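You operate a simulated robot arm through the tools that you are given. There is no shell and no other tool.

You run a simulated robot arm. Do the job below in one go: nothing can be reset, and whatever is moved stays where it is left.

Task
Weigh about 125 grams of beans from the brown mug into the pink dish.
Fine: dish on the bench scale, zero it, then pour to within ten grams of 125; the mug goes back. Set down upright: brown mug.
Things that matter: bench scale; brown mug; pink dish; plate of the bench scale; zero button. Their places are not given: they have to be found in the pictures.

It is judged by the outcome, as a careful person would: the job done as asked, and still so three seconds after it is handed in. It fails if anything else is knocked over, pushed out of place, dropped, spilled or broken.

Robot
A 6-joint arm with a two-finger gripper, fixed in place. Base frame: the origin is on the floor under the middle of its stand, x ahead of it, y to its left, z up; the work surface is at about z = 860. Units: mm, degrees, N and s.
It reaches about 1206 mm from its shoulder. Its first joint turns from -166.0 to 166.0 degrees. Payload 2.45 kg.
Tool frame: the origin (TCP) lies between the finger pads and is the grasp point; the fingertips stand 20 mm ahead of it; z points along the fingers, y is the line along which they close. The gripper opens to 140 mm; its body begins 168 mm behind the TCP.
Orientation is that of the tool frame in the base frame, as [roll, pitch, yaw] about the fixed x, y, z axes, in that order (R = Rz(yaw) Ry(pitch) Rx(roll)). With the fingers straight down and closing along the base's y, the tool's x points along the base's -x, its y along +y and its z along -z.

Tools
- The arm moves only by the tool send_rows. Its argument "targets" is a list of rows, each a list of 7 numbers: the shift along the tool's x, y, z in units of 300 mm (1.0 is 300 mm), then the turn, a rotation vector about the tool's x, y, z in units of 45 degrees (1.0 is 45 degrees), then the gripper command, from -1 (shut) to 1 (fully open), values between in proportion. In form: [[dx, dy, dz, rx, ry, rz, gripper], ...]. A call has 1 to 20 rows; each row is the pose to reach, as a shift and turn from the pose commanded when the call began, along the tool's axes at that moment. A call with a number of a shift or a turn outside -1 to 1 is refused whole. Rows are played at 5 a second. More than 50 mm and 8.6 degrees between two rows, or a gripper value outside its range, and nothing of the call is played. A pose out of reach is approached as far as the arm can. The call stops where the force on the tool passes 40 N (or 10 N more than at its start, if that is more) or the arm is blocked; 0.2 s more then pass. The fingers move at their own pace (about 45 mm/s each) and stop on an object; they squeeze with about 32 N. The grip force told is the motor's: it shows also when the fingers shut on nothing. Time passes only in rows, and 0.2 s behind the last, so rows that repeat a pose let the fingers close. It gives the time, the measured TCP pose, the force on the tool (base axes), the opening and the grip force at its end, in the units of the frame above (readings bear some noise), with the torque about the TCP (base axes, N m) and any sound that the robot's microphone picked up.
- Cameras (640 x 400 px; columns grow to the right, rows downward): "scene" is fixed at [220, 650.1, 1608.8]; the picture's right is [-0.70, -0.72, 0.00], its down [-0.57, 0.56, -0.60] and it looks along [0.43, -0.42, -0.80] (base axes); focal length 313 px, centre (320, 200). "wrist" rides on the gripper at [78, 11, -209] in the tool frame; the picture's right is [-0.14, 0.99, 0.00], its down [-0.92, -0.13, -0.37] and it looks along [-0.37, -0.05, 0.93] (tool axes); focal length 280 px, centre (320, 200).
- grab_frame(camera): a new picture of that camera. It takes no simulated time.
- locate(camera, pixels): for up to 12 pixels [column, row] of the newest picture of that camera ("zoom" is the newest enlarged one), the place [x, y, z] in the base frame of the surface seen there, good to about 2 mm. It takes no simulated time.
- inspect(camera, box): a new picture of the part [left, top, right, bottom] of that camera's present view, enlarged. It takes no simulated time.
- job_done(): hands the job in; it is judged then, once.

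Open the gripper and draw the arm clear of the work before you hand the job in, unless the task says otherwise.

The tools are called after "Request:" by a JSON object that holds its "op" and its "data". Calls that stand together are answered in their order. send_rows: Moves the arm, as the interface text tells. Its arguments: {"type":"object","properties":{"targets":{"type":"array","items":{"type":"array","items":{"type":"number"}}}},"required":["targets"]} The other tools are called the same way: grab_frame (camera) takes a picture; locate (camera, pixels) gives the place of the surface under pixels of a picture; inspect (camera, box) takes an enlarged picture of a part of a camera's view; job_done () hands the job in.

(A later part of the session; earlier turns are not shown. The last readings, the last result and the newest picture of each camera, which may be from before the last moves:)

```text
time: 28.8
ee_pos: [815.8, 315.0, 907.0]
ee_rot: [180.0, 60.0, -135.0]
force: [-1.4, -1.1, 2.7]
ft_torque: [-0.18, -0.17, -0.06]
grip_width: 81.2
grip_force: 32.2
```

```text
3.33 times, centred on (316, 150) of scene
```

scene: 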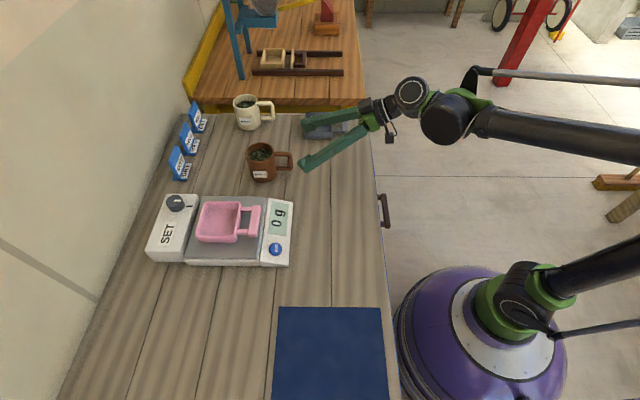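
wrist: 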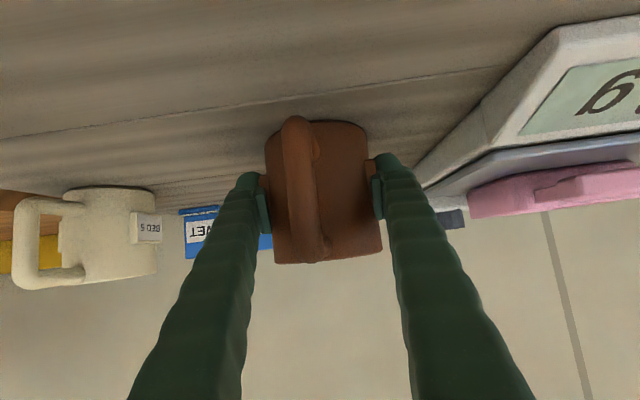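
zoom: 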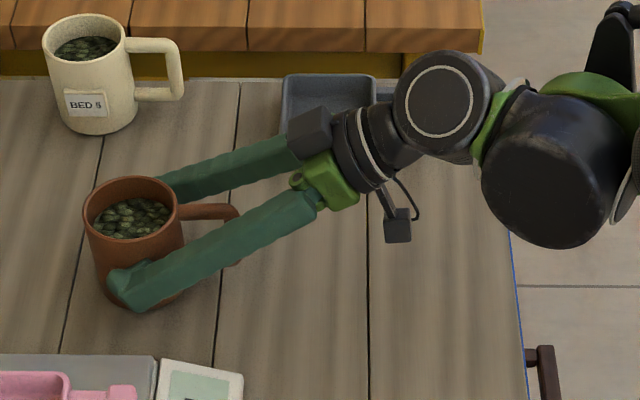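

The mug is held at 81 mm, 32 N; it only squared itself slightly with the pads. I lift it straight up 120 mm slowly.

Request:
{"op": "send_rows", "data": {"targets": [[-0.0289, 0, -0.0167, 0, 0, 0, -1], [-0.0722, 0, -0.0417, 0, 0, 0, -1], [-0.13, 0, -0.075, 0, 0, 0, -1], [-0.1877, 0, -0.1083, 0, 0, 0, -1], [-0.2454, 0, -0.1417, 0, 0, 0, -1], [-0.3032, 0, -0.175, 0, 0, 0, -1], [-0.3464, 0, -0.2, 0, 0, 0, -1], [-0.3464, 0, -0.2, 0, 0, 0, -1]]}}

Request:
{"op": "grab_frame", "data": {"camera": "wrist"}}

Request:
{"op": "grab_frame", "data": {"camera": "scene"}}

```text
time: 30.6
ee_pos: [814.4, 314.9, 1026.8]
ee_rot: [180.0, 59.8, -135.0]
force: [-0.3, 0.3, -3.0]
ft_torque: [0.02, -0.03, 0.0]
grip_width: 79.5
grip_force: 31.9
```

```text
taken
```

wrist: 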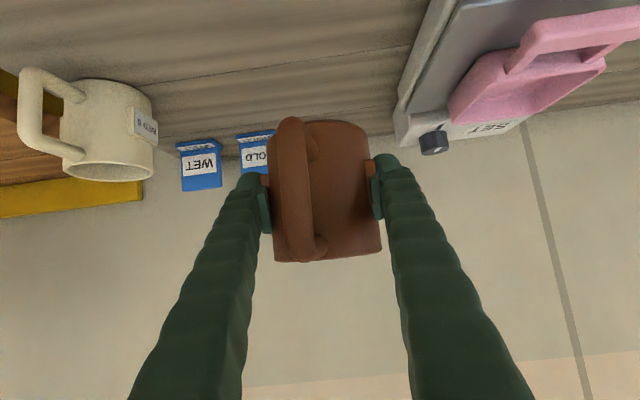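

```text
taken
```

scene: 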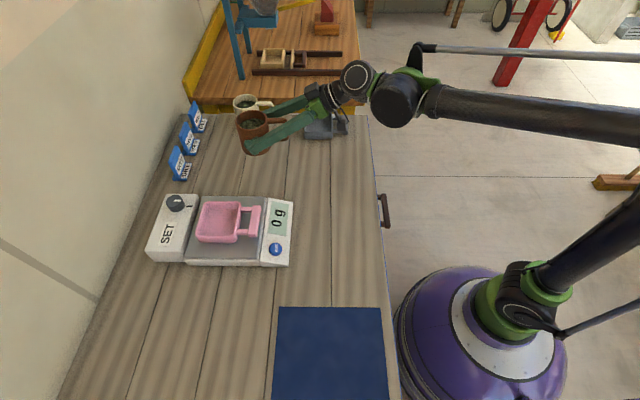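

The mug is lifted level with about 3–4 N load and the scale still reads 0 g. I check the dish's exact rim position before moving over it.

Request:
{"op": "inspect", "data": {"camera": "scene", "box": [140, 180, 300, 280]}}

```text
4.00 times, centred on (220, 230) of scene
```

zoom: 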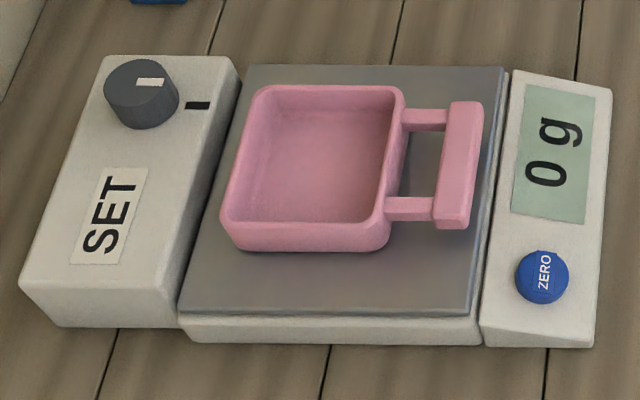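

The dish rim corners are at (262,88), (398,90), (226,218), (382,224) in this zoom. I locate them plus the knob and SET box.

Request:
{"op": "locate", "data": {"camera": "zoom", "pixels": [[330, 88], [300, 220], [245, 150], [392, 155], [262, 90], [228, 214], [380, 222], [400, 96], [140, 80], [120, 100], [240, 75], [470, 110]]}}

```text
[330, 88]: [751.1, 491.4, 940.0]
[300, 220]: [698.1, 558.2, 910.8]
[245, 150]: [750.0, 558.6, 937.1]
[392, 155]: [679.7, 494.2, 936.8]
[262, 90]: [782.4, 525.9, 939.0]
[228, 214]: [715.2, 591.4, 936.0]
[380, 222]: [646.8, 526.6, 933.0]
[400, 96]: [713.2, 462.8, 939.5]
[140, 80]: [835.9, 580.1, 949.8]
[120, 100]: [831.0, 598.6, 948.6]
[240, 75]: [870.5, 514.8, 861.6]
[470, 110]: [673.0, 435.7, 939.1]
```

Dish centre is n 877.7, b −132 with rim at z≈938. I carry the upright mug to the pour station, with the mug centre about 90 mm off the dish centre on its far-from-button side, turning the tool 15° in yaw.

Request:
{"op": "send_rows", "data": {"targets": [[-0.009, 0.022, 0.015, -0.0144, 0, -0.0083, -1], [-0.026, 0.067, 0.044, -0.0433, 0, -0.025, -1], [-0.043, 0.112, 0.074, -0.0722, 0, -0.0417, -1], [-0.06, 0.156, 0.104, -0.101, 0, -0.0583, -1], [-0.077, 0.201, 0.133, -0.1299, 0, -0.075, -1], [-0.094, 0.246, 0.163, -0.1588, 0, -0.0917, -1], [-0.111, 0.291, 0.192, -0.1877, 0, -0.1083, -1], [-0.128, 0.335, 0.222, -0.2165, 0, -0.125, -1], [-0.145, 0.38, 0.252, -0.2454, 0, -0.1417, -1], [-0.162, 0.425, 0.281, -0.2743, 0, -0.1583, -1], [-0.171, 0.447, 0.296, -0.2887, 0, -0.1667, -1], [-0.171, 0.447, 0.296, -0.2887, 0, -0.1667, -1]]}}

Request:
{"op": "grab_frame", "data": {"camera": "scene"}}

Request:
{"op": "grab_frame", "data": {"camera": "wrist"}}

```text
time: 33.2
ee_pos: [793.8, 482.2, 1028.1]
ee_rot: [179.8, 59.9, -119.9]
force: [0.3, 0.0, -3.6]
ft_torque: [0.04, 0.01, 0.03]
grip_width: 79.7
grip_force: 32.6
```

```text
taken
```

scene: 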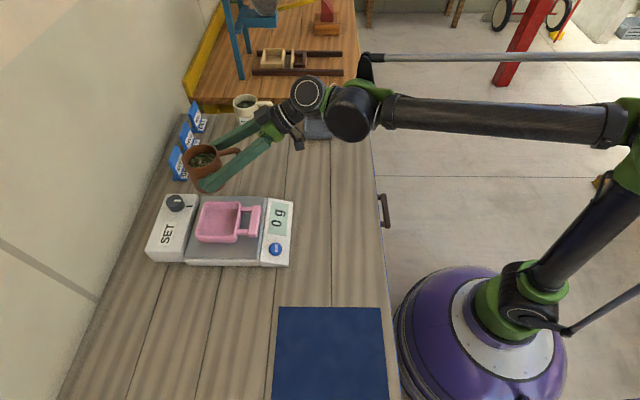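

```text
taken
```

wrist: 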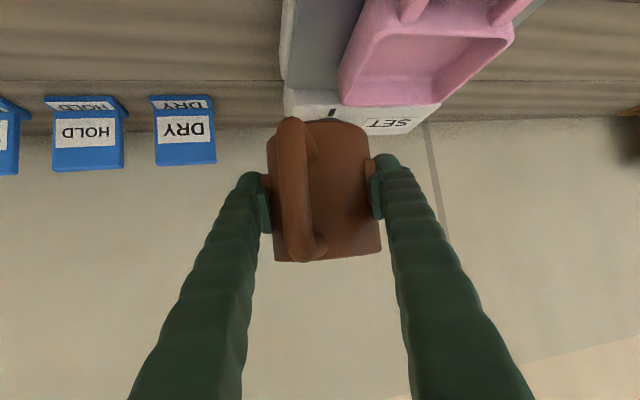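

The mug hangs beside the dish, the display is visible at (279,217). I begin tilting about the horizontal approach axis, first 32° slowly, before any beans should move.

Request:
{"op": "send_rows", "data": {"targets": [[0, 0, 0, 0.0444, 0, -0.077, -1], [0, 0, 0, 0.0889, 0, -0.154, -1], [0, 0, 0, 0.1333, 0, -0.2309, -1], [0, 0, 0, 0.1778, 0, -0.3079, -1], [0, 0, 0, 0.2222, 0, -0.3849, -1], [0, 0, 0, 0.2667, 0, -0.4619, -1], [0, 0, 0, 0.3111, 0, -0.5389, -1], [0, 0, 0, 0.3556, 0, -0.6158, -1], [0, 0, 0, 0.3556, 0, -0.6158, -1]]}}

Request:
{"op": "grab_frame", "data": {"camera": "scene"}}

Request:
{"op": "inspect", "data": {"camera": "scene", "box": [140, 130, 300, 270]}}

```text
time: 35.2
ee_pos: [792.3, 482.5, 1026.5]
ee_rot: [-128.7, 47.2, -77.4]
force: [-0.2, 0.0, -3.6]
ft_torque: [0.03, -0.02, 0.01]
grip_width: 79.4
grip_force: 31.9
```

```text
taken
```

scene: 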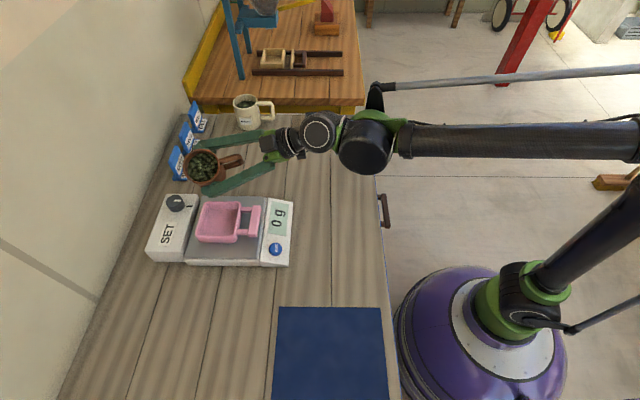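

```text
2.86 times, centred on (220, 200) of scene
```

zoom: 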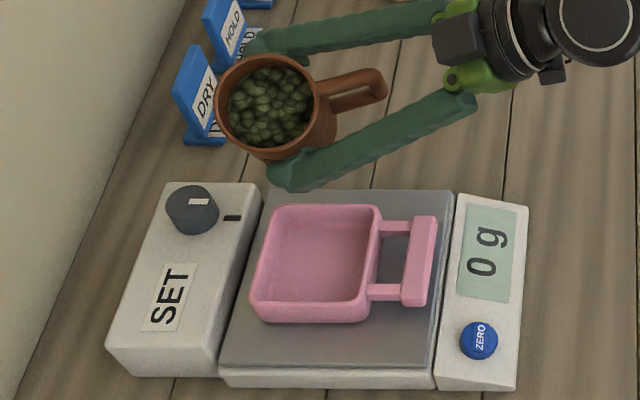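

The mug tilts properly with the beans visible at (268,105) in the zoom; display 0 g, nothing has fallen. I locate the mug's rim to check where the lip stands over the dish.

Request:
{"op": "locate", "data": {"camera": "zoom", "pixels": [[265, 152], [240, 142], [290, 148], [262, 58], [217, 100], [315, 95], [262, 130], [265, 90], [285, 180], [310, 250], [315, 207], [290, 120]]}}

```text
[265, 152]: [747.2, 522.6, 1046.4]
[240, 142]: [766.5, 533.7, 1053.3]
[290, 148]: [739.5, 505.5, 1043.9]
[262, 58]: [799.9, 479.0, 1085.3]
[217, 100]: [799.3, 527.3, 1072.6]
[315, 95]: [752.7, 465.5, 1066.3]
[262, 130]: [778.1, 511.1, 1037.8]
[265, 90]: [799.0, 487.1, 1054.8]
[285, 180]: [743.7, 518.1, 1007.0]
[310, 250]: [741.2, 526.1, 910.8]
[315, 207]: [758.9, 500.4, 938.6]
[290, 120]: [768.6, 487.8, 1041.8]
```

The lip is near n 893, b −159, slightly far in n from the dish centre (878), so I shift 12 mm toward the robot while tilting on to 40°.

Request:
{"op": "send_rows", "data": {"targets": [[0.0049, 0.0029, -0.0121, 0.0222, 0, -0.0385, -1], [0.0097, 0.0059, -0.0241, 0.0444, 0, -0.077, -1], [0.0146, 0.0088, -0.0362, 0.0667, 0, -0.1155, -1], [0.0146, 0.0088, -0.0362, 0.0889, 0, -0.154, -1], [0.0146, 0.0088, -0.0362, 0.0889, 0, -0.154, -1]]}}

Request:
{"op": "inspect", "data": {"camera": "scene", "box": [140, 130, 300, 270]}}

```text
time: 36.4
ee_pos: [785.0, 473.5, 1027.2]
ee_rot: [-120.9, 41.5, -72.1]
force: [0.4, -0.8, -2.3]
ft_torque: [0.05, -0.04, -0.01]
grip_width: 79.5
grip_force: 31.9
```

```text
2.86 times, centred on (220, 200) of scene
```

zoom: 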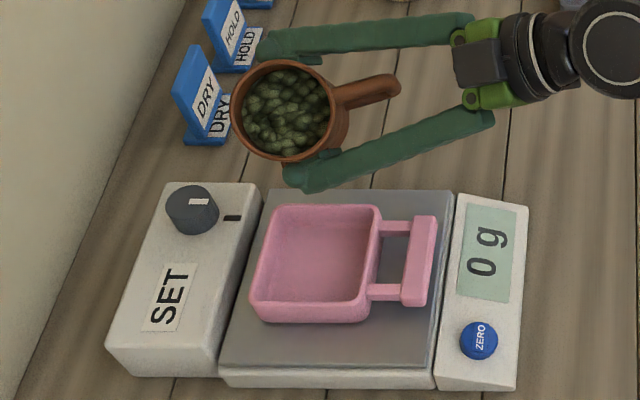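

At 40° the beans are nearer the lip, display still 0 g. I tilt another 6° in 1° steps and wait a moment.

Request:
{"op": "send_rows", "data": {"targets": [[0, 0, 0, 0.0111, 0, -0.0192, -1], [0, 0, 0, 0.0222, 0, -0.0385, -1], [0, 0, 0, 0.0333, 0, -0.0577, -1], [0, 0, 0, 0.0444, 0, -0.077, -1], [0, 0, 0, 0.0556, 0, -0.0962, -1], [0, 0, 0, 0.0667, 0, -0.1155, -1], [0, 0, 0, 0.0667, 0, -0.1155, -1], [0, 0, 0, 0.0667, 0, -0.1155, -1]]}}

Request:
{"op": "inspect", "data": {"camera": "scene", "box": [140, 130, 300, 270]}}

```text
time: 38.2
ee_pos: [783.4, 474.8, 1026.4]
ee_rot: [-115.9, 36.9, -68.8]
force: [-0.4, -0.2, -3.0]
ft_torque: [0.04, -0.01, 0.01]
grip_width: 79.6
grip_force: 31.8
```

```text
2.86 times, centred on (220, 200) of scene
```

zoom: 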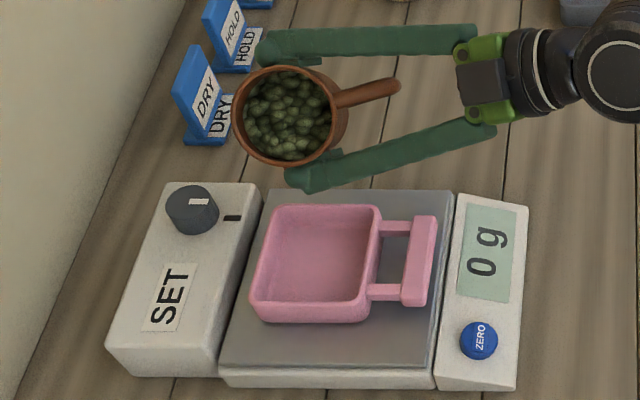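

No beans have come yet at 46°. I tilt 5° more in 1° steps and look again.

Request:
{"op": "send_rows", "data": {"targets": [[0, 0, 0, 0.0111, 0, -0.0192, -1], [0, 0, 0, 0.0222, 0, -0.0385, -1], [0, 0, 0, 0.0333, 0, -0.0577, -1], [0, 0, 0, 0.0444, 0, -0.077, -1], [0, 0, 0, 0.0556, 0, -0.0962, -1], [0, 0, 0, 0.0556, 0, -0.0962, -1], [0, 0, 0, 0.0556, 0, -0.0962, -1]]}}

Request:
{"op": "inspect", "data": {"camera": "scene", "box": [140, 130, 300, 270]}}

```text
time: 39.8
ee_pos: [784.5, 473.6, 1026.3]
ee_rot: [-112.1, 32.9, -66.6]
force: [0.1, -0.1, -2.9]
ft_torque: [0.07, -0.02, 0.0]
grip_width: 79.6
grip_force: 32.5
```

```text
2.86 times, centred on (220, 200) of scene
```

zoom: 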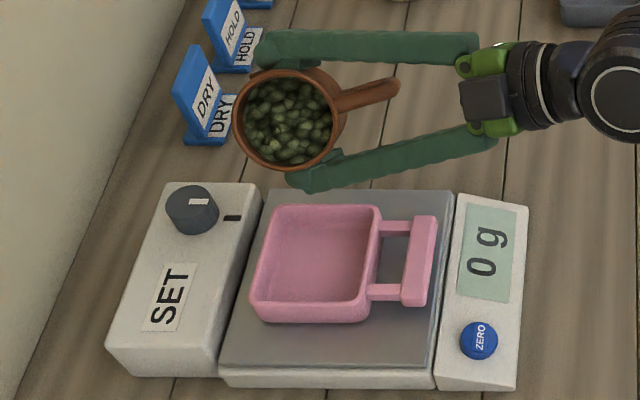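

At 51° beans reach near the lip but none has fallen; display 0 g. I continue 4° more in 1° steps.

Request:
{"op": "send_rows", "data": {"targets": [[0, 0, 0, 0.0111, 0, -0.0192, -1], [0, 0, 0, 0.0222, 0, -0.0385, -1], [0, 0, 0, 0.0333, 0, -0.0577, -1], [0, 0, 0, 0.0444, 0, -0.077, -1], [0, 0, 0, 0.0444, 0, -0.077, -1], [0, 0, 0, 0.0444, 0, -0.077, -1]]}}

Request:
{"op": "inspect", "data": {"camera": "scene", "box": [140, 130, 300, 270]}}

```text
time: 41.2
ee_pos: [784.1, 473.3, 1027.7]
ee_rot: [-109.4, 29.6, -65.2]
force: [0.2, -0.3, -3.1]
ft_torque: [0.05, 0.0, -0.01]
grip_width: 79.4
grip_force: 32.3
```

```text
2.86 times, centred on (220, 200) of scene
```

zoom: 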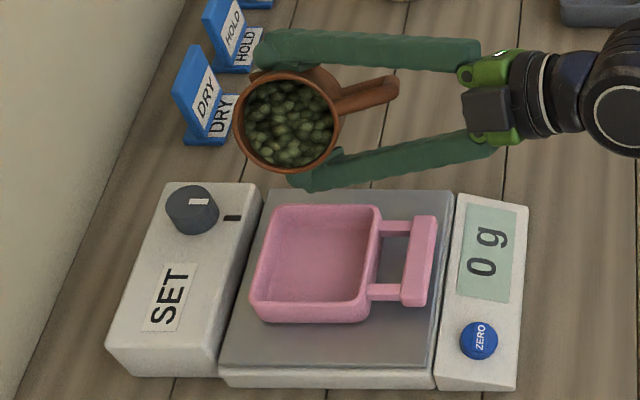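

At 55° still 0 g. I check the lip position over the dish with the zoom points.

Request:
{"op": "locate", "data": {"camera": "zoom", "pixels": [[285, 171], [260, 163], [310, 165], [238, 115], [338, 115], [290, 155], [270, 120], [300, 90]]}}

```text
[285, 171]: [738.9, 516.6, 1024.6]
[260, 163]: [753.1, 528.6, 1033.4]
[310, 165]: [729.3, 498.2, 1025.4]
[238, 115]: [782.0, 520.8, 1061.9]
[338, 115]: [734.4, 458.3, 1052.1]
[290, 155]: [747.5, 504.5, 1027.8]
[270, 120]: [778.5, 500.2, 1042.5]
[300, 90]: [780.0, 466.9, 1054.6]
```

The lip is at n 888, b −157, z 1025, inside the dish outline (n 830–925, b −184…−80). I keep tilting 4° in fine steps.

Request:
{"op": "send_rows", "data": {"targets": [[0, 0, 0, 0.0111, 0, -0.0192, -1], [0, 0, 0, 0.0222, 0, -0.0385, -1], [0, 0, 0, 0.0333, 0, -0.0577, -1], [0, 0, 0, 0.0444, 0, -0.077, -1], [0, 0, 0, 0.0444, 0, -0.077, -1], [0, 0, 0, 0.0444, 0, -0.077, -1]]}}

Request:
{"op": "inspect", "data": {"camera": "scene", "box": [140, 130, 300, 270]}}

```text
time: 42.6
ee_pos: [785.1, 473.2, 1027.3]
ee_rot: [-106.8, 26.6, -64.0]
force: [0.2, -0.1, -2.6]
ft_torque: [0.03, 0.03, -0.04]
grip_width: 79.6
grip_force: 32.0
```

```text
2.86 times, centred on (220, 200) of scene
```

zoom: 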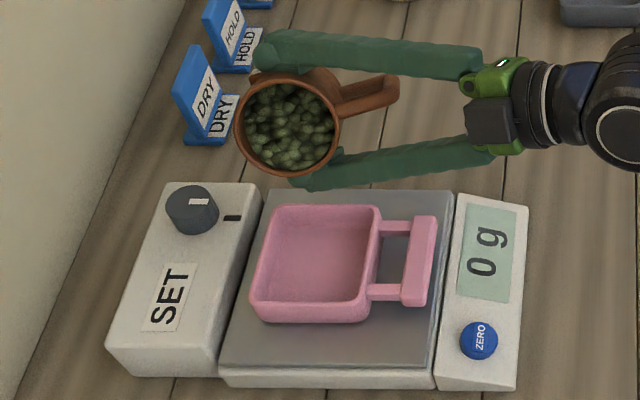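

Still 0 g at 59°. I continue by 3° in half-speed steps with a pause.

Request:
{"op": "send_rows", "data": {"targets": [[0, 0, 0, 0.0111, 0, -0.0192, -1], [0, 0, 0, 0.0222, 0, -0.0385, -1], [0, 0, 0, 0.0333, 0, -0.0577, -1], [0, 0, 0, 0.0333, 0, -0.0577, -1], [0, 0, 0, 0.0333, 0, -0.0577, -1]]}}

Request:
{"op": "inspect", "data": {"camera": "scene", "box": [140, 130, 300, 270]}}

```text
time: 43.8
ee_pos: [784.5, 474.4, 1028.1]
ee_rot: [-105.1, 24.0, -63.2]
force: [0.3, 0.4, -3.1]
ft_torque: [0.04, 0.0, 0.01]
grip_width: 79.5
grip_force: 32.0
```

```text
2.86 times, centred on (220, 200) of scene
```

zoom: 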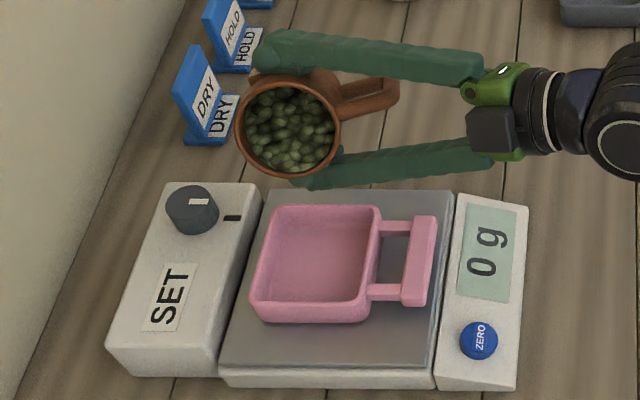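

At 62° the beans fill right up to the lip. I continue 3° and check.

Request:
{"op": "send_rows", "data": {"targets": [[0, 0, 0, 0.0111, 0, -0.0192, -1], [0, 0, 0, 0.0222, 0, -0.0385, -1], [0, 0, 0, 0.0333, 0, -0.0577, -1], [0, 0, 0, 0.0333, 0, -0.0577, -1], [0, 0, 0, 0.0333, 0, -0.0577, -1]]}}

Request:
{"op": "inspect", "data": {"camera": "scene", "box": [140, 130, 300, 270]}}

```text
time: 45.0
ee_pos: [784.3, 474.2, 1026.3]
ee_rot: [-103.2, 21.5, -62.5]
force: [-0.8, 0.3, -3.1]
ft_torque: [0.06, -0.03, -0.01]
grip_width: 79.9
grip_force: 32.3
```

```text
2.86 times, centred on (220, 200) of scene
```

zoom: 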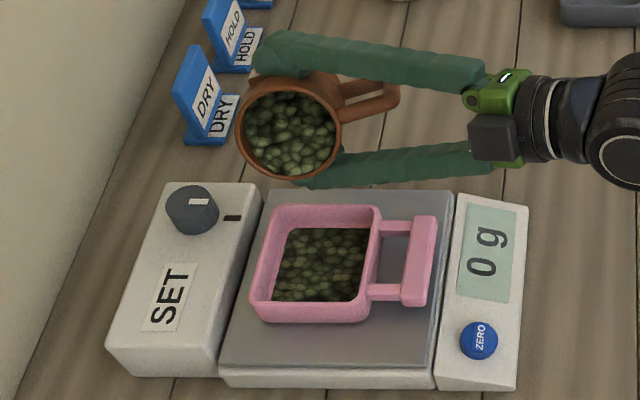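

Beans have now run into the dish, display not yet updated. I tilt back 10° at once to stop the flow, then read the scale.

Request:
{"op": "send_rows", "data": {"targets": [[0, 0, 0, -0.0556, 0, 0.0962, -1], [0, 0, 0, -0.1111, 0, 0.1925, -1], [0, 0, 0, -0.1111, 0, 0.1925, -1]]}}

Request:
{"op": "inspect", "data": {"camera": "scene", "box": [140, 130, 300, 270]}}

```text
time: 45.8
ee_pos: [784.7, 473.2, 1027.1]
ee_rot: [-109.5, 29.8, -65.3]
force: [-0.3, 0.3, -4.0]
ft_torque: [0.05, 0.01, 0.02]
grip_width: 79.4
grip_force: 31.6
```

```text
2.86 times, centred on (220, 200) of scene
```

zoom: 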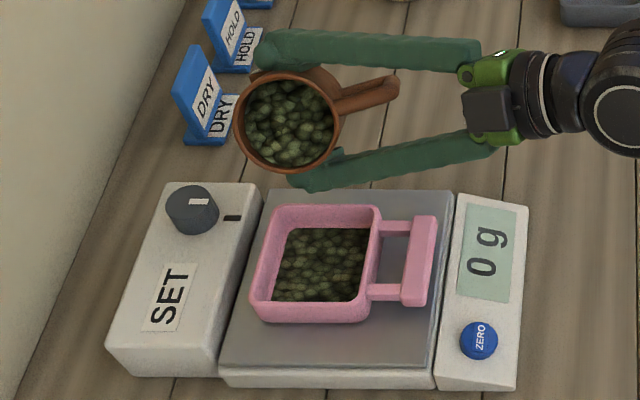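

The display still shows 0 g. I hold for about a second for the scale to settle, then read it again.

Request:
{"op": "send_rows", "data": {"targets": [[0, 0, 0, 0, 0, 0, -1], [0, 0, 0, 0, 0, 0, -1], [0, 0, 0, 0, 0, 0, -1], [0, 0, 0, 0, 0, 0, -1], [0, 0, 0, 0, 0, 0, -1]]}}

Request:
{"op": "inspect", "data": {"camera": "scene", "box": [180, 180, 300, 270]}}

```text
time: 47.0
ee_pos: [784.9, 472.6, 1028.3]
ee_rot: [-109.4, 29.8, -65.3]
force: [-0.1, 0.7, -3.2]
ft_torque: [0.05, -0.01, 0.0]
grip_width: 79.5
grip_force: 32.1
```

```text
4.44 times, centred on (240, 225) of scene
```

zoom: 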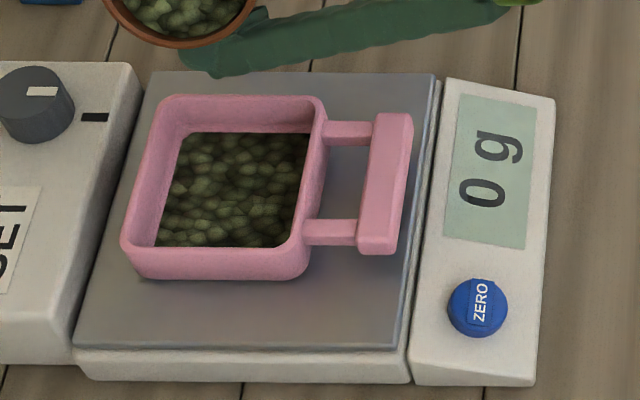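

The reading is still 0 g, so only a small amount fell (the beans seem to lie as a thin layer). I measure the bean surface height in the dish.

Request:
{"op": "locate", "data": {"camera": "zoom", "pixels": [[240, 190], [190, 150], [280, 150], [270, 235], [180, 230], [145, 190]]}}

Request:
{"op": "grab_frame", "data": {"camera": "wrist"}}

```text
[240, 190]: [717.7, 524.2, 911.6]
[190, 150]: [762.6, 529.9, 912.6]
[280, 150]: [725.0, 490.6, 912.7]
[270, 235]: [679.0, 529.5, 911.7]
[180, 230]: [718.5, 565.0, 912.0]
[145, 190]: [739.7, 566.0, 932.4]
```

```text
taken
```

wrist: 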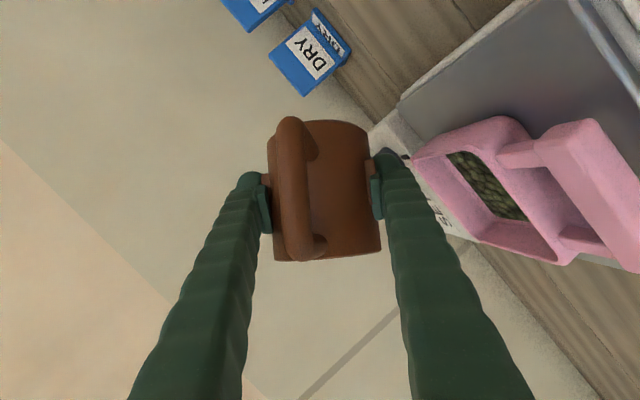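

The layer is only about 2–3 mm thick, so just a gram or so fell. I tilt forward again to 65° and hold briefly to watch the flow.

Request:
{"op": "send_rows", "data": {"targets": [[0, 0, 0, 0.0556, 0, -0.0962, -1], [0, 0, 0, 0.1111, 0, -0.1925, -1], [0, 0, 0, 0.1111, 0, -0.1925, -1]]}}

Request:
{"op": "inspect", "data": {"camera": "scene", "box": [140, 130, 300, 270]}}

```text
time: 47.8
ee_pos: [783.9, 473.7, 1027.8]
ee_rot: [-103.2, 21.5, -62.5]
force: [-0.7, -0.1, -3.6]
ft_torque: [0.05, -0.03, -0.01]
grip_width: 79.5
grip_force: 32.1
```

```text
2.86 times, centred on (220, 200) of scene
```

zoom: 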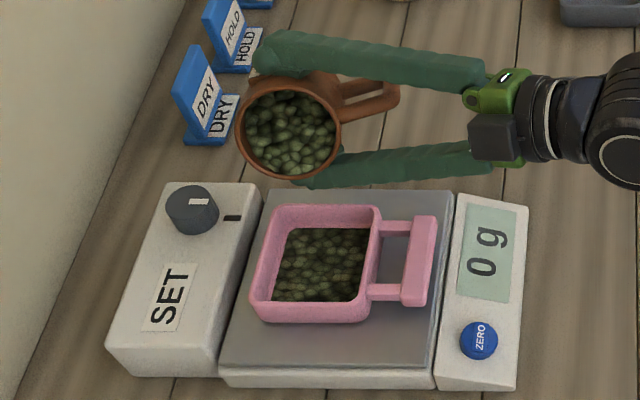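

Still 0 g at 65°, hence the flow there is marginal. I add 1.5° and hold about half a second.

Request:
{"op": "send_rows", "data": {"targets": [[0, 0, 0, 0.0083, 0, -0.0144, -1], [0, 0, 0, 0.0167, 0, -0.0289, -1], [0, 0, 0, 0.0167, 0, -0.0289, -1]]}}

Request:
{"op": "inspect", "data": {"camera": "scene", "box": [140, 130, 300, 270]}}

```text
time: 48.6
ee_pos: [784.2, 473.0, 1027.2]
ee_rot: [-102.4, 20.2, -62.2]
force: [0.2, -0.6, -3.8]
ft_torque: [0.05, 0.03, 0.02]
grip_width: 79.5
grip_force: 32.3
```

```text
2.86 times, centred on (220, 200) of scene
```

zoom: 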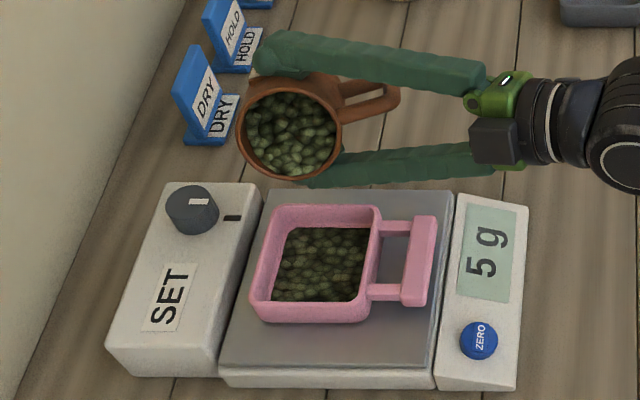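

The scale now reads 5 g at about 66.5°, so the amount follows the tilt. I go on 2° in half-degree-like steps and read again.

Request:
{"op": "send_rows", "data": {"targets": [[0, 0, 0, 0.0111, 0, -0.0192, -1], [0, 0, 0, 0.0222, 0, -0.0385, -1], [0, 0, 0, 0.0222, 0, -0.0385, -1], [0, 0, 0, 0.0222, 0, -0.0385, -1]]}}

Request:
{"op": "inspect", "data": {"camera": "scene", "box": [140, 130, 300, 270]}}

```text
time: 49.6
ee_pos: [785.3, 474.8, 1027.7]
ee_rot: [-101.2, 18.5, -61.8]
force: [-0.1, -0.2, -3.7]
ft_torque: [0.06, -0.03, 0.01]
grip_width: 79.6
grip_force: 32.3
```

```text
2.86 times, centred on (220, 200) of scene
```

zoom: 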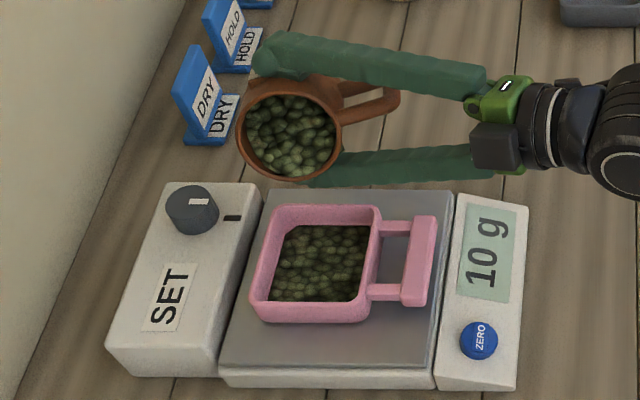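

10 g at 68.5°. I hold a second to see whether it still flows at constant tilt.

Request:
{"op": "send_rows", "data": {"targets": [[0, 0, 0, 0, 0, 0, -1], [0, 0, 0, 0, 0, 0, -1], [0, 0, 0, 0, 0, 0, -1], [0, 0, 0, 0, 0, 0, -1]]}}

Request:
{"op": "inspect", "data": {"camera": "scene", "box": [140, 130, 300, 270]}}

```text
time: 50.6
ee_pos: [784.6, 474.2, 1027.4]
ee_rot: [-101.2, 18.5, -61.7]
force: [0.5, 0.4, -3.1]
ft_torque: [0.07, -0.01, 0.0]
grip_width: 79.4
grip_force: 32.6
```

```text
2.86 times, centred on (220, 200) of scene
```

zoom: 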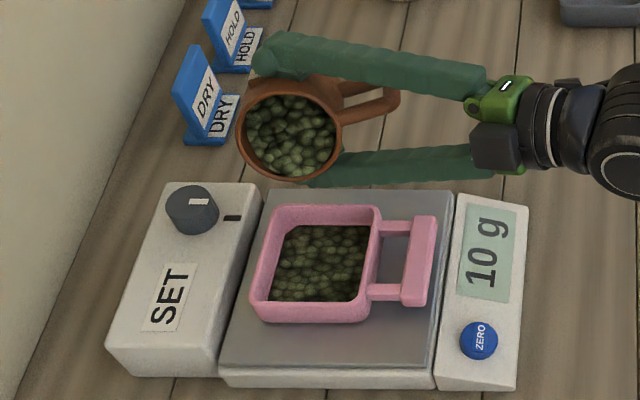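

The reading stays at 10 g, so it is steady for a given tilt (about 3 g per degree). I tilt another 4° while shifting the mug 15 mm further over the dish to keep the lip well inside.

Request:
{"op": "send_rows", "data": {"targets": [[-0.0201, 0.0092, -0.0117, 0, 0, 0, -1], [-0.0403, 0.0183, -0.0233, 0, 0, 0, -1], [-0.0403, 0.0183, -0.0233, 0.0111, 0, -0.0192, -1], [-0.0403, 0.0183, -0.0233, 0.0222, 0, -0.0385, -1], [-0.0403, 0.0183, -0.0233, 0.0333, 0, -0.0577, -1], [-0.0403, 0.0183, -0.0233, 0.0444, 0, -0.077, -1], [-0.0403, 0.0183, -0.0233, 0.0444, 0, -0.077, -1], [-0.0403, 0.0183, -0.0233, 0.0444, 0, -0.077, -1]]}}

Request:
{"op": "inspect", "data": {"camera": "scene", "box": [140, 130, 300, 270]}}

```text
time: 52.4
ee_pos: [772.7, 480.9, 1027.6]
ee_rot: [-99.1, 15.1, -61.1]
force: [-0.7, 0.0, -3.7]
ft_torque: [0.04, 0.0, -0.02]
grip_width: 79.5
grip_force: 31.9
```

```text
2.86 times, centred on (220, 200) of scene
```

zoom: 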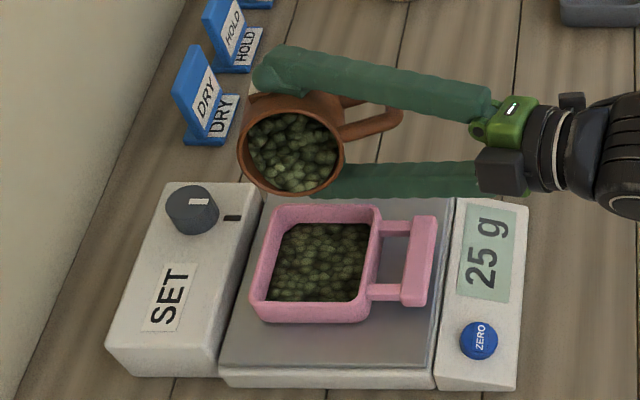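

25 g at 72.5°, all falling within the dish. I tilt 5° more in 1° steps.

Request:
{"op": "send_rows", "data": {"targets": [[0, 0, 0, 0.0111, 0, -0.0192, -1], [0, 0, 0, 0.0222, 0, -0.0385, -1], [0, 0, 0, 0.0333, 0, -0.0577, -1], [0, 0, 0, 0.0444, 0, -0.077, -1], [0, 0, 0, 0.0556, 0, -0.0962, -1], [0, 0, 0, 0.0556, 0, -0.0962, -1], [0, 0, 0, 0.0556, 0, -0.0962, -1]]}}

Request:
{"op": "inspect", "data": {"camera": "scene", "box": [140, 130, 300, 270]}}

```text
time: 54.0
ee_pos: [772.8, 481.0, 1027.0]
ee_rot: [-96.4, 10.8, -60.6]
force: [0.1, 0.2, -3.2]
ft_torque: [0.01, 0.03, 0.0]
grip_width: 79.5
grip_force: 31.5
```

```text
2.86 times, centred on (220, 200) of scene
```

zoom: 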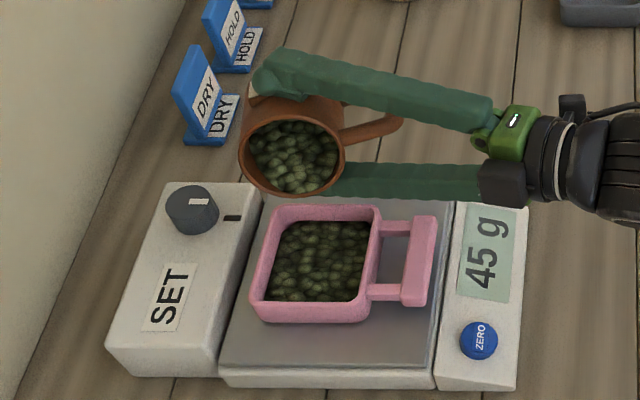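

45 g at 77.5° (about 4 g per degree); the display is still visible. I tilt 5° more with an 8 mm shift over the dish.

Request:
{"op": "send_rows", "data": {"targets": [[-0.0225, 0.0058, -0.013, 0, 0, 0, -1], [-0.0225, 0.0058, -0.013, 0.0111, 0, -0.0192, -1], [-0.0225, 0.0058, -0.013, 0.0222, 0, -0.0385, -1], [-0.0225, 0.0058, -0.013, 0.0333, 0, -0.0577, -1], [-0.0225, 0.0058, -0.013, 0.0444, 0, -0.077, -1], [-0.0225, 0.0058, -0.013, 0.0556, 0, -0.0962, -1], [-0.0225, 0.0058, -0.013, 0.0556, 0, -0.0962, -1], [-0.0225, 0.0058, -0.013, 0.0556, 0, -0.0962, -1]]}}

Request:
{"op": "inspect", "data": {"camera": "scene", "box": [140, 130, 300, 270]}}

```text
time: 55.8
ee_pos: [764.8, 485.7, 1026.6]
ee_rot: [-93.8, 6.5, -60.2]
force: [-0.4, 0.2, -2.8]
ft_torque: [0.03, 0.05, 0.04]
grip_width: 79.4
grip_force: 31.7
```

```text
2.86 times, centred on (220, 200) of scene
```

zoom: 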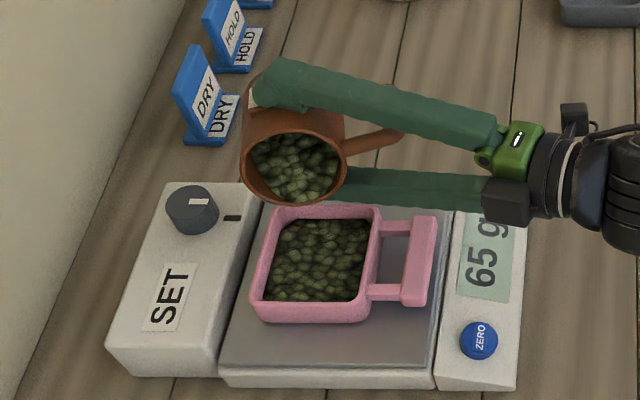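

65 g at 82.5°, beans still inside the dish. I tilt 5° more without shifting.

Request:
{"op": "send_rows", "data": {"targets": [[0, 0, 0, 0.0111, 0, -0.0192, -1], [0, 0, 0, 0.0222, 0, -0.0385, -1], [0, 0, 0, 0.0333, 0, -0.0577, -1], [0, 0, 0, 0.0444, 0, -0.077, -1], [0, 0, 0, 0.0556, 0, -0.0962, -1], [0, 0, 0, 0.0556, 0, -0.0962, -1], [0, 0, 0, 0.0556, 0, -0.0962, -1]]}}

Request:
{"op": "inspect", "data": {"camera": "scene", "box": [140, 130, 300, 270]}}

Request:
{"op": "grab_frame", "data": {"camera": "wrist"}}

```text
time: 57.4
ee_pos: [764.7, 485.3, 1027.9]
ee_rot: [-91.3, 2.1, -60.1]
force: [0.5, -0.1, -2.8]
ft_torque: [-0.01, 0.03, 0.0]
grip_width: 79.5
grip_force: 31.9
```

```text
2.86 times, centred on (220, 200) of scene
```

zoom: 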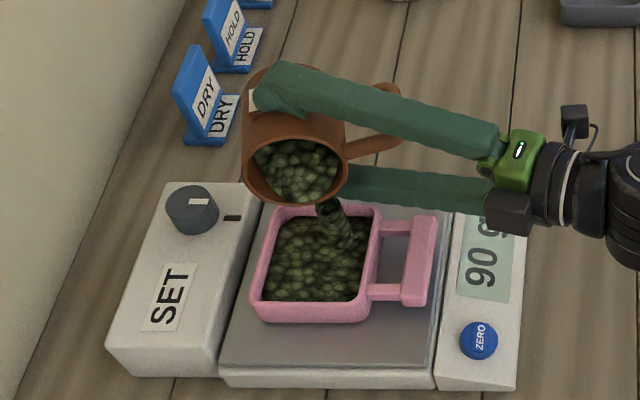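

```text
taken
```

wrist: 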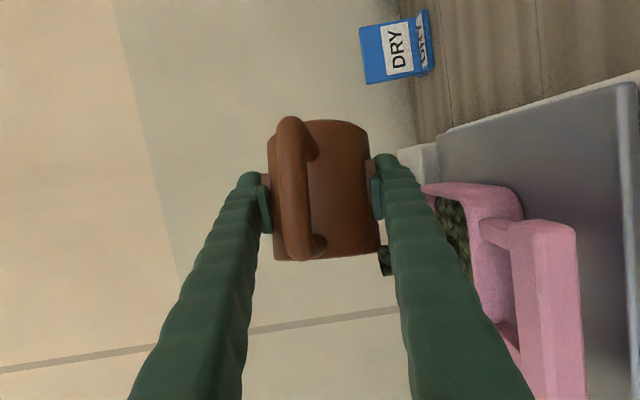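

A stream is now running at 87.5° with 90 g on the display and it may still be flowing. Before any more time passes I locate where the stream lands.

Request:
{"op": "locate", "data": {"camera": "zoom", "pixels": [[325, 203], [333, 220], [342, 240], [350, 250], [300, 250], [300, 290], [360, 260], [295, 200], [330, 170]]}}

```text
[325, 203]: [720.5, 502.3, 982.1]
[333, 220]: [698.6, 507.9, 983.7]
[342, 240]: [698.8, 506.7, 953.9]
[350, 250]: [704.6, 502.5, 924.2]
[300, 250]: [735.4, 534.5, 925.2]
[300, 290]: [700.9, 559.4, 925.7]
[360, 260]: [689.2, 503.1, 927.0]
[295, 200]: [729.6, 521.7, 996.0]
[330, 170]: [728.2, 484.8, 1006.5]
```

The stream falls at n≈852, b≈−135, inside the dish (bean level z 925, rim 938). I tilt back 4° to stop it and shift 8 mm away from the near wall, then read the settled weight.

Request:
{"op": "send_rows", "data": {"targets": [[0, 0, 0, -0.0444, 0, 0.077, -1], [-0.0069, 0, 0.0258, -0.0444, 0, 0.077, -1], [-0.0069, 0, 0.0258, -0.0444, 0, 0.077, -1], [-0.0069, 0, 0.0258, -0.0444, 0, 0.077, -1]]}}

Request:
{"op": "inspect", "data": {"camera": "scene", "box": [140, 130, 300, 270]}}

```text
time: 58.4
ee_pos: [770.9, 490.9, 1027.7]
ee_rot: [-93.5, 5.5, -60.1]
force: [0.4, -1.0, -2.1]
ft_torque: [0.04, 0.01, -0.01]
grip_width: 79.6
grip_force: 31.8
```

```text
2.86 times, centred on (220, 200) of scene
```

zoom: 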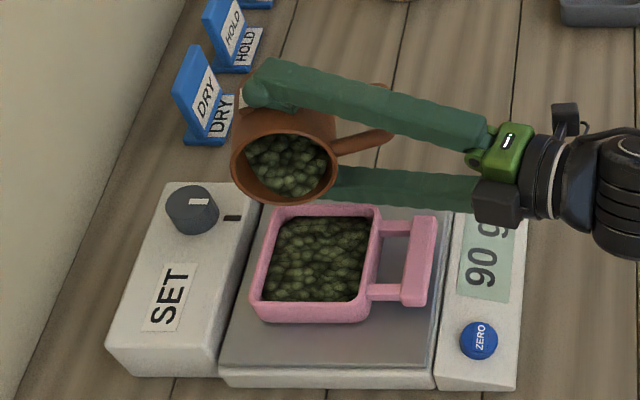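

The weight has settled at 90 g with the flow stopped. I tilt forward 6° (to about 89.5°) in steps and read again.

Request:
{"op": "send_rows", "data": {"targets": [[0, 0, 0, 0.0222, 0, -0.0385, -1], [0, 0, 0, 0.0444, 0, -0.077, -1], [0, 0, 0, 0.0556, 0, -0.0962, -1], [0, 0, 0, 0.0667, 0, -0.1155, -1], [0, 0, 0, 0.0667, 0, -0.1155, -1]]}}

Request:
{"op": "inspect", "data": {"camera": "scene", "box": [140, 130, 300, 270]}}

```text
time: 59.6
ee_pos: [771.2, 490.4, 1027.7]
ee_rot: [-90.3, 0.4, -60.0]
force: [0.3, -0.2, -3.4]
ft_torque: [0.03, 0.02, 0.03]
grip_width: 79.4
grip_force: 31.5
```

```text
2.86 times, centred on (220, 200) of scene
```

zoom: 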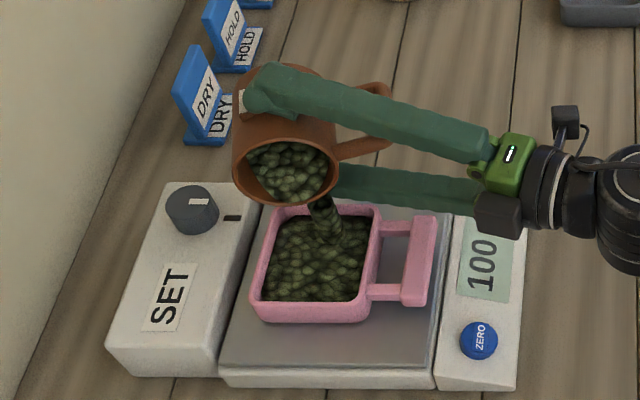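

It reads 100 g with the stream running. I tilt back 5° straight away and let it settle.

Request:
{"op": "send_rows", "data": {"targets": [[0, 0, 0, -0.0556, 0, 0.0962, -1], [0, 0, 0, -0.0556, 0, 0.0962, -1], [0, 0, 0, -0.0556, 0, 0.0962, -1], [0, 0, 0, -0.0556, 0, 0.0962, -1]]}}

Request:
{"op": "inspect", "data": {"camera": "scene", "box": [140, 130, 300, 270]}}

```text
time: 60.6
ee_pos: [770.5, 491.1, 1026.8]
ee_rot: [-92.8, 4.7, -60.1]
force: [-1.0, -0.3, -1.9]
ft_torque: [0.04, -0.01, 0.03]
grip_width: 79.5
grip_force: 32.2
```

```text
2.86 times, centred on (220, 200) of scene
```

zoom: 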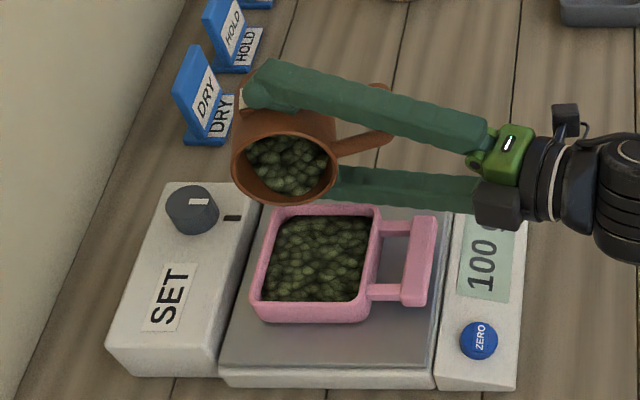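

Settled at 100 g. I need 25 g more: I tilt forward 8° (to about 92.5°), slowly over the last degrees.

Request:
{"op": "send_rows", "data": {"targets": [[0, 0, 0, 0.0278, 0, -0.0481, -1], [0, 0, 0, 0.0556, 0, -0.0962, -1], [0, 0, 0, 0.0667, 0, -0.1155, -1], [0, 0, 0, 0.0778, 0, -0.1347, -1], [0, 0, 0, 0.0889, 0, -0.154, -1]]}}

Request:
{"op": "inspect", "data": {"camera": "scene", "box": [140, 130, 300, 270]}}

```text
time: 61.8
ee_pos: [771.0, 490.9, 1025.7]
ee_rot: [-88.9, -2.2, -60.1]
force: [0.9, 0.2, -2.6]
ft_torque: [0.06, 0.01, -0.03]
grip_width: 79.3
grip_force: 32.4
```

```text
2.86 times, centred on (220, 200) of scene
```

zoom: 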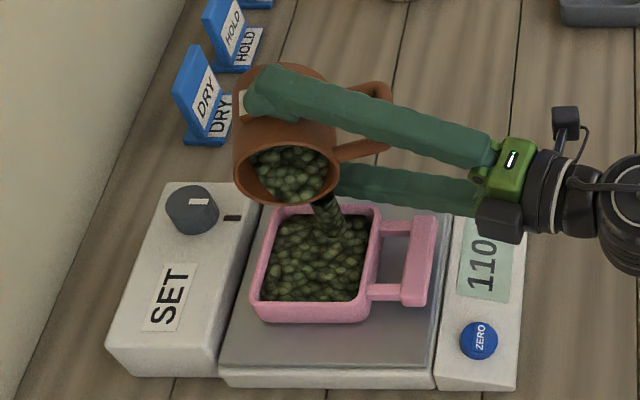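

110 g with the stream still running. I tilt back 6° at once and let the reading settle.

Request:
{"op": "send_rows", "data": {"targets": [[0, 0, 0, -0.0667, 0, 0.1155, -1], [0, 0, 0, -0.0667, 0, 0.1155, -1], [0, 0, 0, -0.0667, 0, 0.1155, -1], [0, 0, 0, -0.0667, 0, 0.1155, -1]]}}

Request:
{"op": "inspect", "data": {"camera": "scene", "box": [140, 130, 300, 270]}}

```text
time: 62.8
ee_pos: [769.8, 490.6, 1027.6]
ee_rot: [-91.8, 2.9, -59.9]
force: [-0.5, 0.4, -2.7]
ft_torque: [0.02, -0.01, 0.0]
grip_width: 79.6
grip_force: 32.2
```

```text
2.86 times, centred on (220, 200) of scene
```

zoom: 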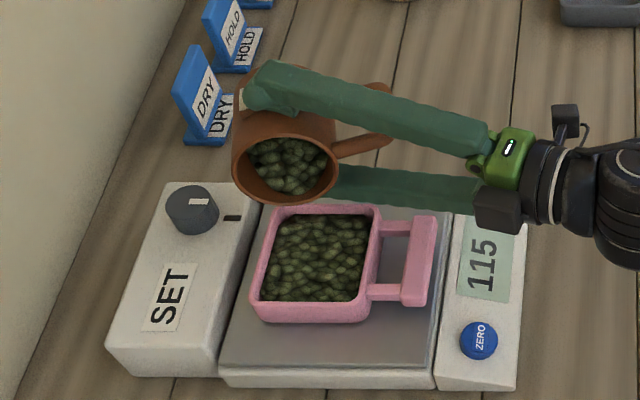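

115 g settled. About 10 g more: I tilt forward 7° (to about 93.5°) and read.

Request:
{"op": "send_rows", "data": {"targets": [[0, 0, 0, 0.0333, 0, -0.0577, -1], [0, 0, 0, 0.0556, 0, -0.0962, -1], [0, 0, 0, 0.0667, 0, -0.1155, -1], [0, 0, 0, 0.0778, 0, -0.1347, -1]]}}

Request:
{"op": "inspect", "data": {"camera": "scene", "box": [140, 130, 300, 270]}}

```text
time: 63.8
ee_pos: [770.6, 489.4, 1026.9]
ee_rot: [-88.3, -3.0, -60.0]
force: [0.5, -0.7, -1.5]
ft_torque: [0.05, 0.0, 0.01]
grip_width: 79.5
grip_force: 31.8
```

```text
2.86 times, centred on (220, 200) of scene
```

zoom: 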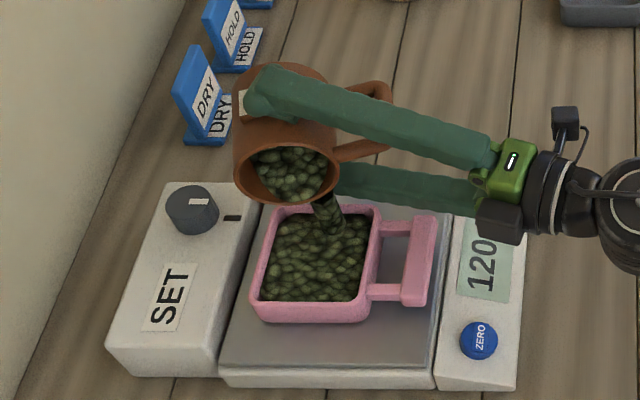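

120 g with the stream running; tilting back adds a few grams as before. I tilt back 7° now and let it settle.

Request:
{"op": "send_rows", "data": {"targets": [[0, 0, 0, -0.0778, 0, 0.1347, -1], [0, 0, 0, -0.0778, 0, 0.1347, -1], [0, 0, 0, -0.0778, 0, 0.1347, -1], [0, 0, 0, -0.0778, 0, 0.1347, -1], [0, 0, 0, -0.0778, 0, 0.1347, -1]]}}

Request:
{"op": "inspect", "data": {"camera": "scene", "box": [140, 130, 300, 270]}}

```text
time: 65.0
ee_pos: [770.9, 491.3, 1027.0]
ee_rot: [-91.9, 2.9, -60.0]
force: [0.2, -0.3, -1.5]
ft_torque: [0.01, -0.02, 0.05]
grip_width: 79.5
grip_force: 31.8
```

```text
2.86 times, centred on (220, 200) of scene
```

zoom: 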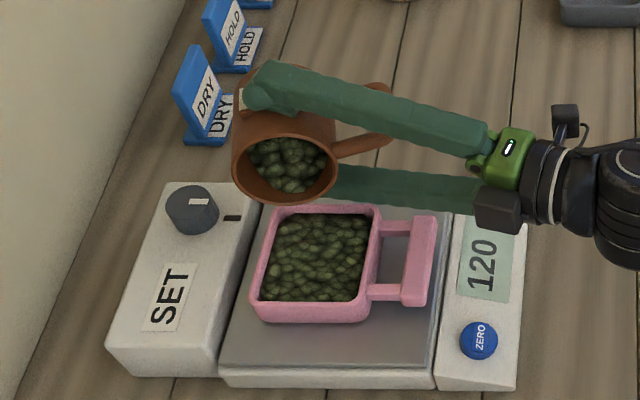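

Settled at 120 g, already within tolerance; I want it nearer 125 as the display steps by 5 g. One brief dip to about 94.5° and straight back in the same call.

Request:
{"op": "send_rows", "data": {"targets": [[0, 0, 0, 0.0444, 0, -0.077, -1], [0, 0, 0, 0.0667, 0, -0.1155, -1], [0, 0, 0, 0.0833, 0, -0.1443, -1], [0, 0, 0, 0.0889, 0, -0.154, -1], [0, 0, 0, 0.0444, 0, -0.077, -1], [0, 0, 0, 0, 0, 0, -1], [0, 0, 0, 0, 0, 0, -1], [0, 0, 0, 0, 0, 0, -1], [0, 0, 0, 0, 0, 0, -1]]}}

Request:
{"op": "inspect", "data": {"camera": "scene", "box": [140, 130, 300, 270]}}

```text
time: 67.0
ee_pos: [771.1, 491.0, 1027.1]
ee_rot: [-91.8, 3.0, -60.0]
force: [-1.0, -1.0, -1.1]
ft_torque: [0.02, 0.02, 0.03]
grip_width: 79.6
grip_force: 31.8
```

```text
2.86 times, centred on (220, 200) of scene
```

zoom: 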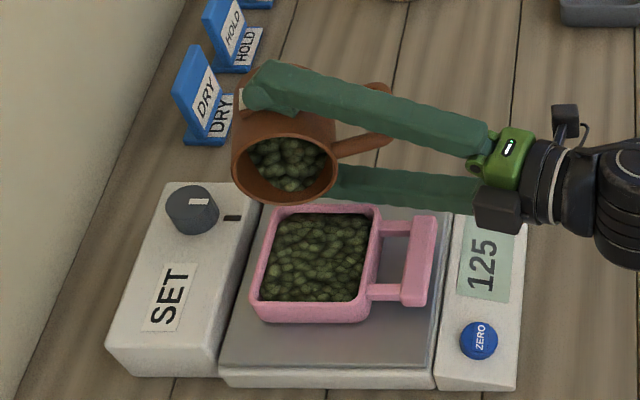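

The scale reads 125 g. I turn the mug back upright in place, first half (43°).

Request:
{"op": "send_rows", "data": {"targets": [[0, 0, 0, -0.0534, 0, 0.0925, -1], [0, 0, 0, -0.1068, 0, 0.185, -1], [0, 0, 0, -0.1602, 0, 0.2774, -1], [0, 0, 0, -0.2136, 0, 0.3699, -1], [0, 0, 0, -0.267, 0, 0.4624, -1], [0, 0, 0, -0.3204, 0, 0.5549, -1], [0, 0, 0, -0.3738, 0, 0.6473, -1], [0, 0, 0, -0.4272, 0, 0.7398, -1], [0, 0, 0, -0.4806, 0, 0.8323, -1]]}}

Request:
{"op": "inspect", "data": {"camera": "scene", "box": [140, 130, 300, 270]}}

```text
time: 69.0
ee_pos: [769.2, 490.8, 1027.5]
ee_rot: [-118.1, 39.1, -70.2]
force: [-0.7, 0.5, -2.5]
ft_torque: [0.03, 0.0, -0.01]
grip_width: 79.3
grip_force: 32.2
```

```text
2.86 times, centred on (220, 200) of scene
```

zoom: 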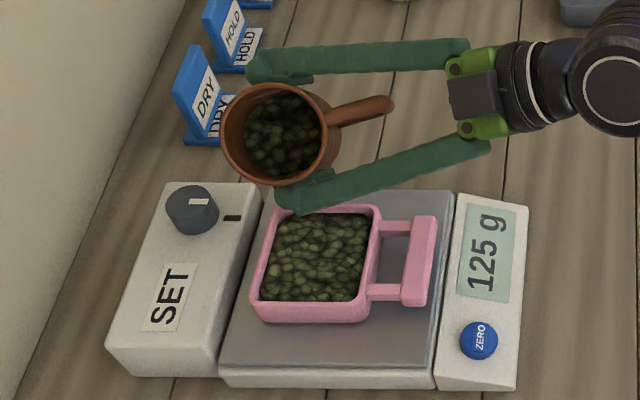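

The display is fully visible: "125 g". I bring the mug the rest of the way upright.

Request:
{"op": "send_rows", "data": {"targets": [[0, 0, 0, -0.0534, 0, 0.0925, -1], [0, 0, 0, -0.1068, 0, 0.185, -1], [0, 0, 0, -0.1602, 0, 0.2774, -1], [0, 0, 0, -0.2136, 0, 0.3699, -1], [0, 0, 0, -0.267, 0, 0.4624, -1], [0, 0, 0, -0.3204, 0, 0.5549, -1], [0, 0, 0, -0.3738, 0, 0.6473, -1], [0, 0, 0, -0.4272, 0, 0.7398, -1], [0, 0, 0, -0.4806, 0, 0.8323, -1]]}}

Request:
{"op": "grab_frame", "data": {"camera": "scene"}}

Request:
{"op": "grab_frame", "data": {"camera": "wrist"}}

```text
time: 71.0
ee_pos: [770.5, 491.3, 1026.7]
ee_rot: [179.9, 60.0, -120.1]
force: [-0.7, 0.5, -3.2]
ft_torque: [0.05, -0.03, -0.04]
grip_width: 79.6
grip_force: 31.9
```

```text
taken
```

scene: 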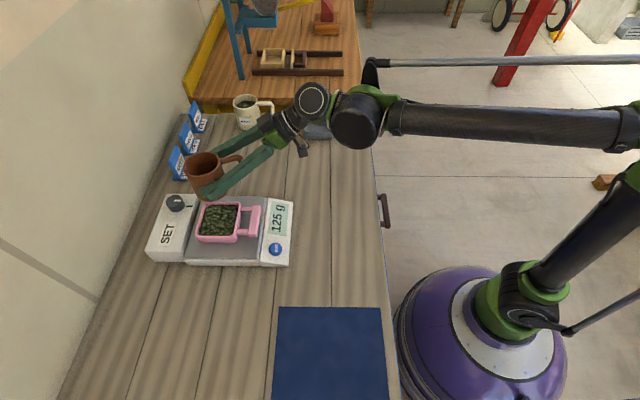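

```text
taken
```

wrist: 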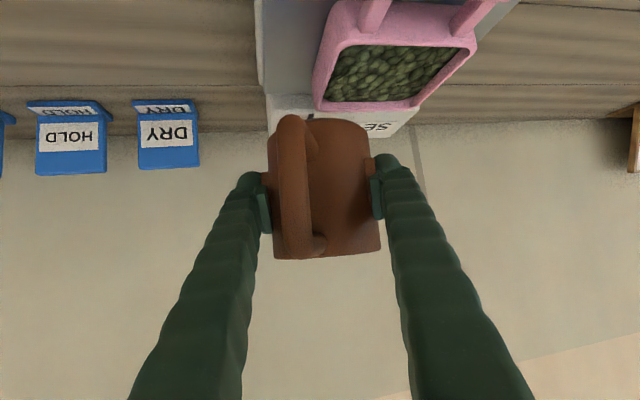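

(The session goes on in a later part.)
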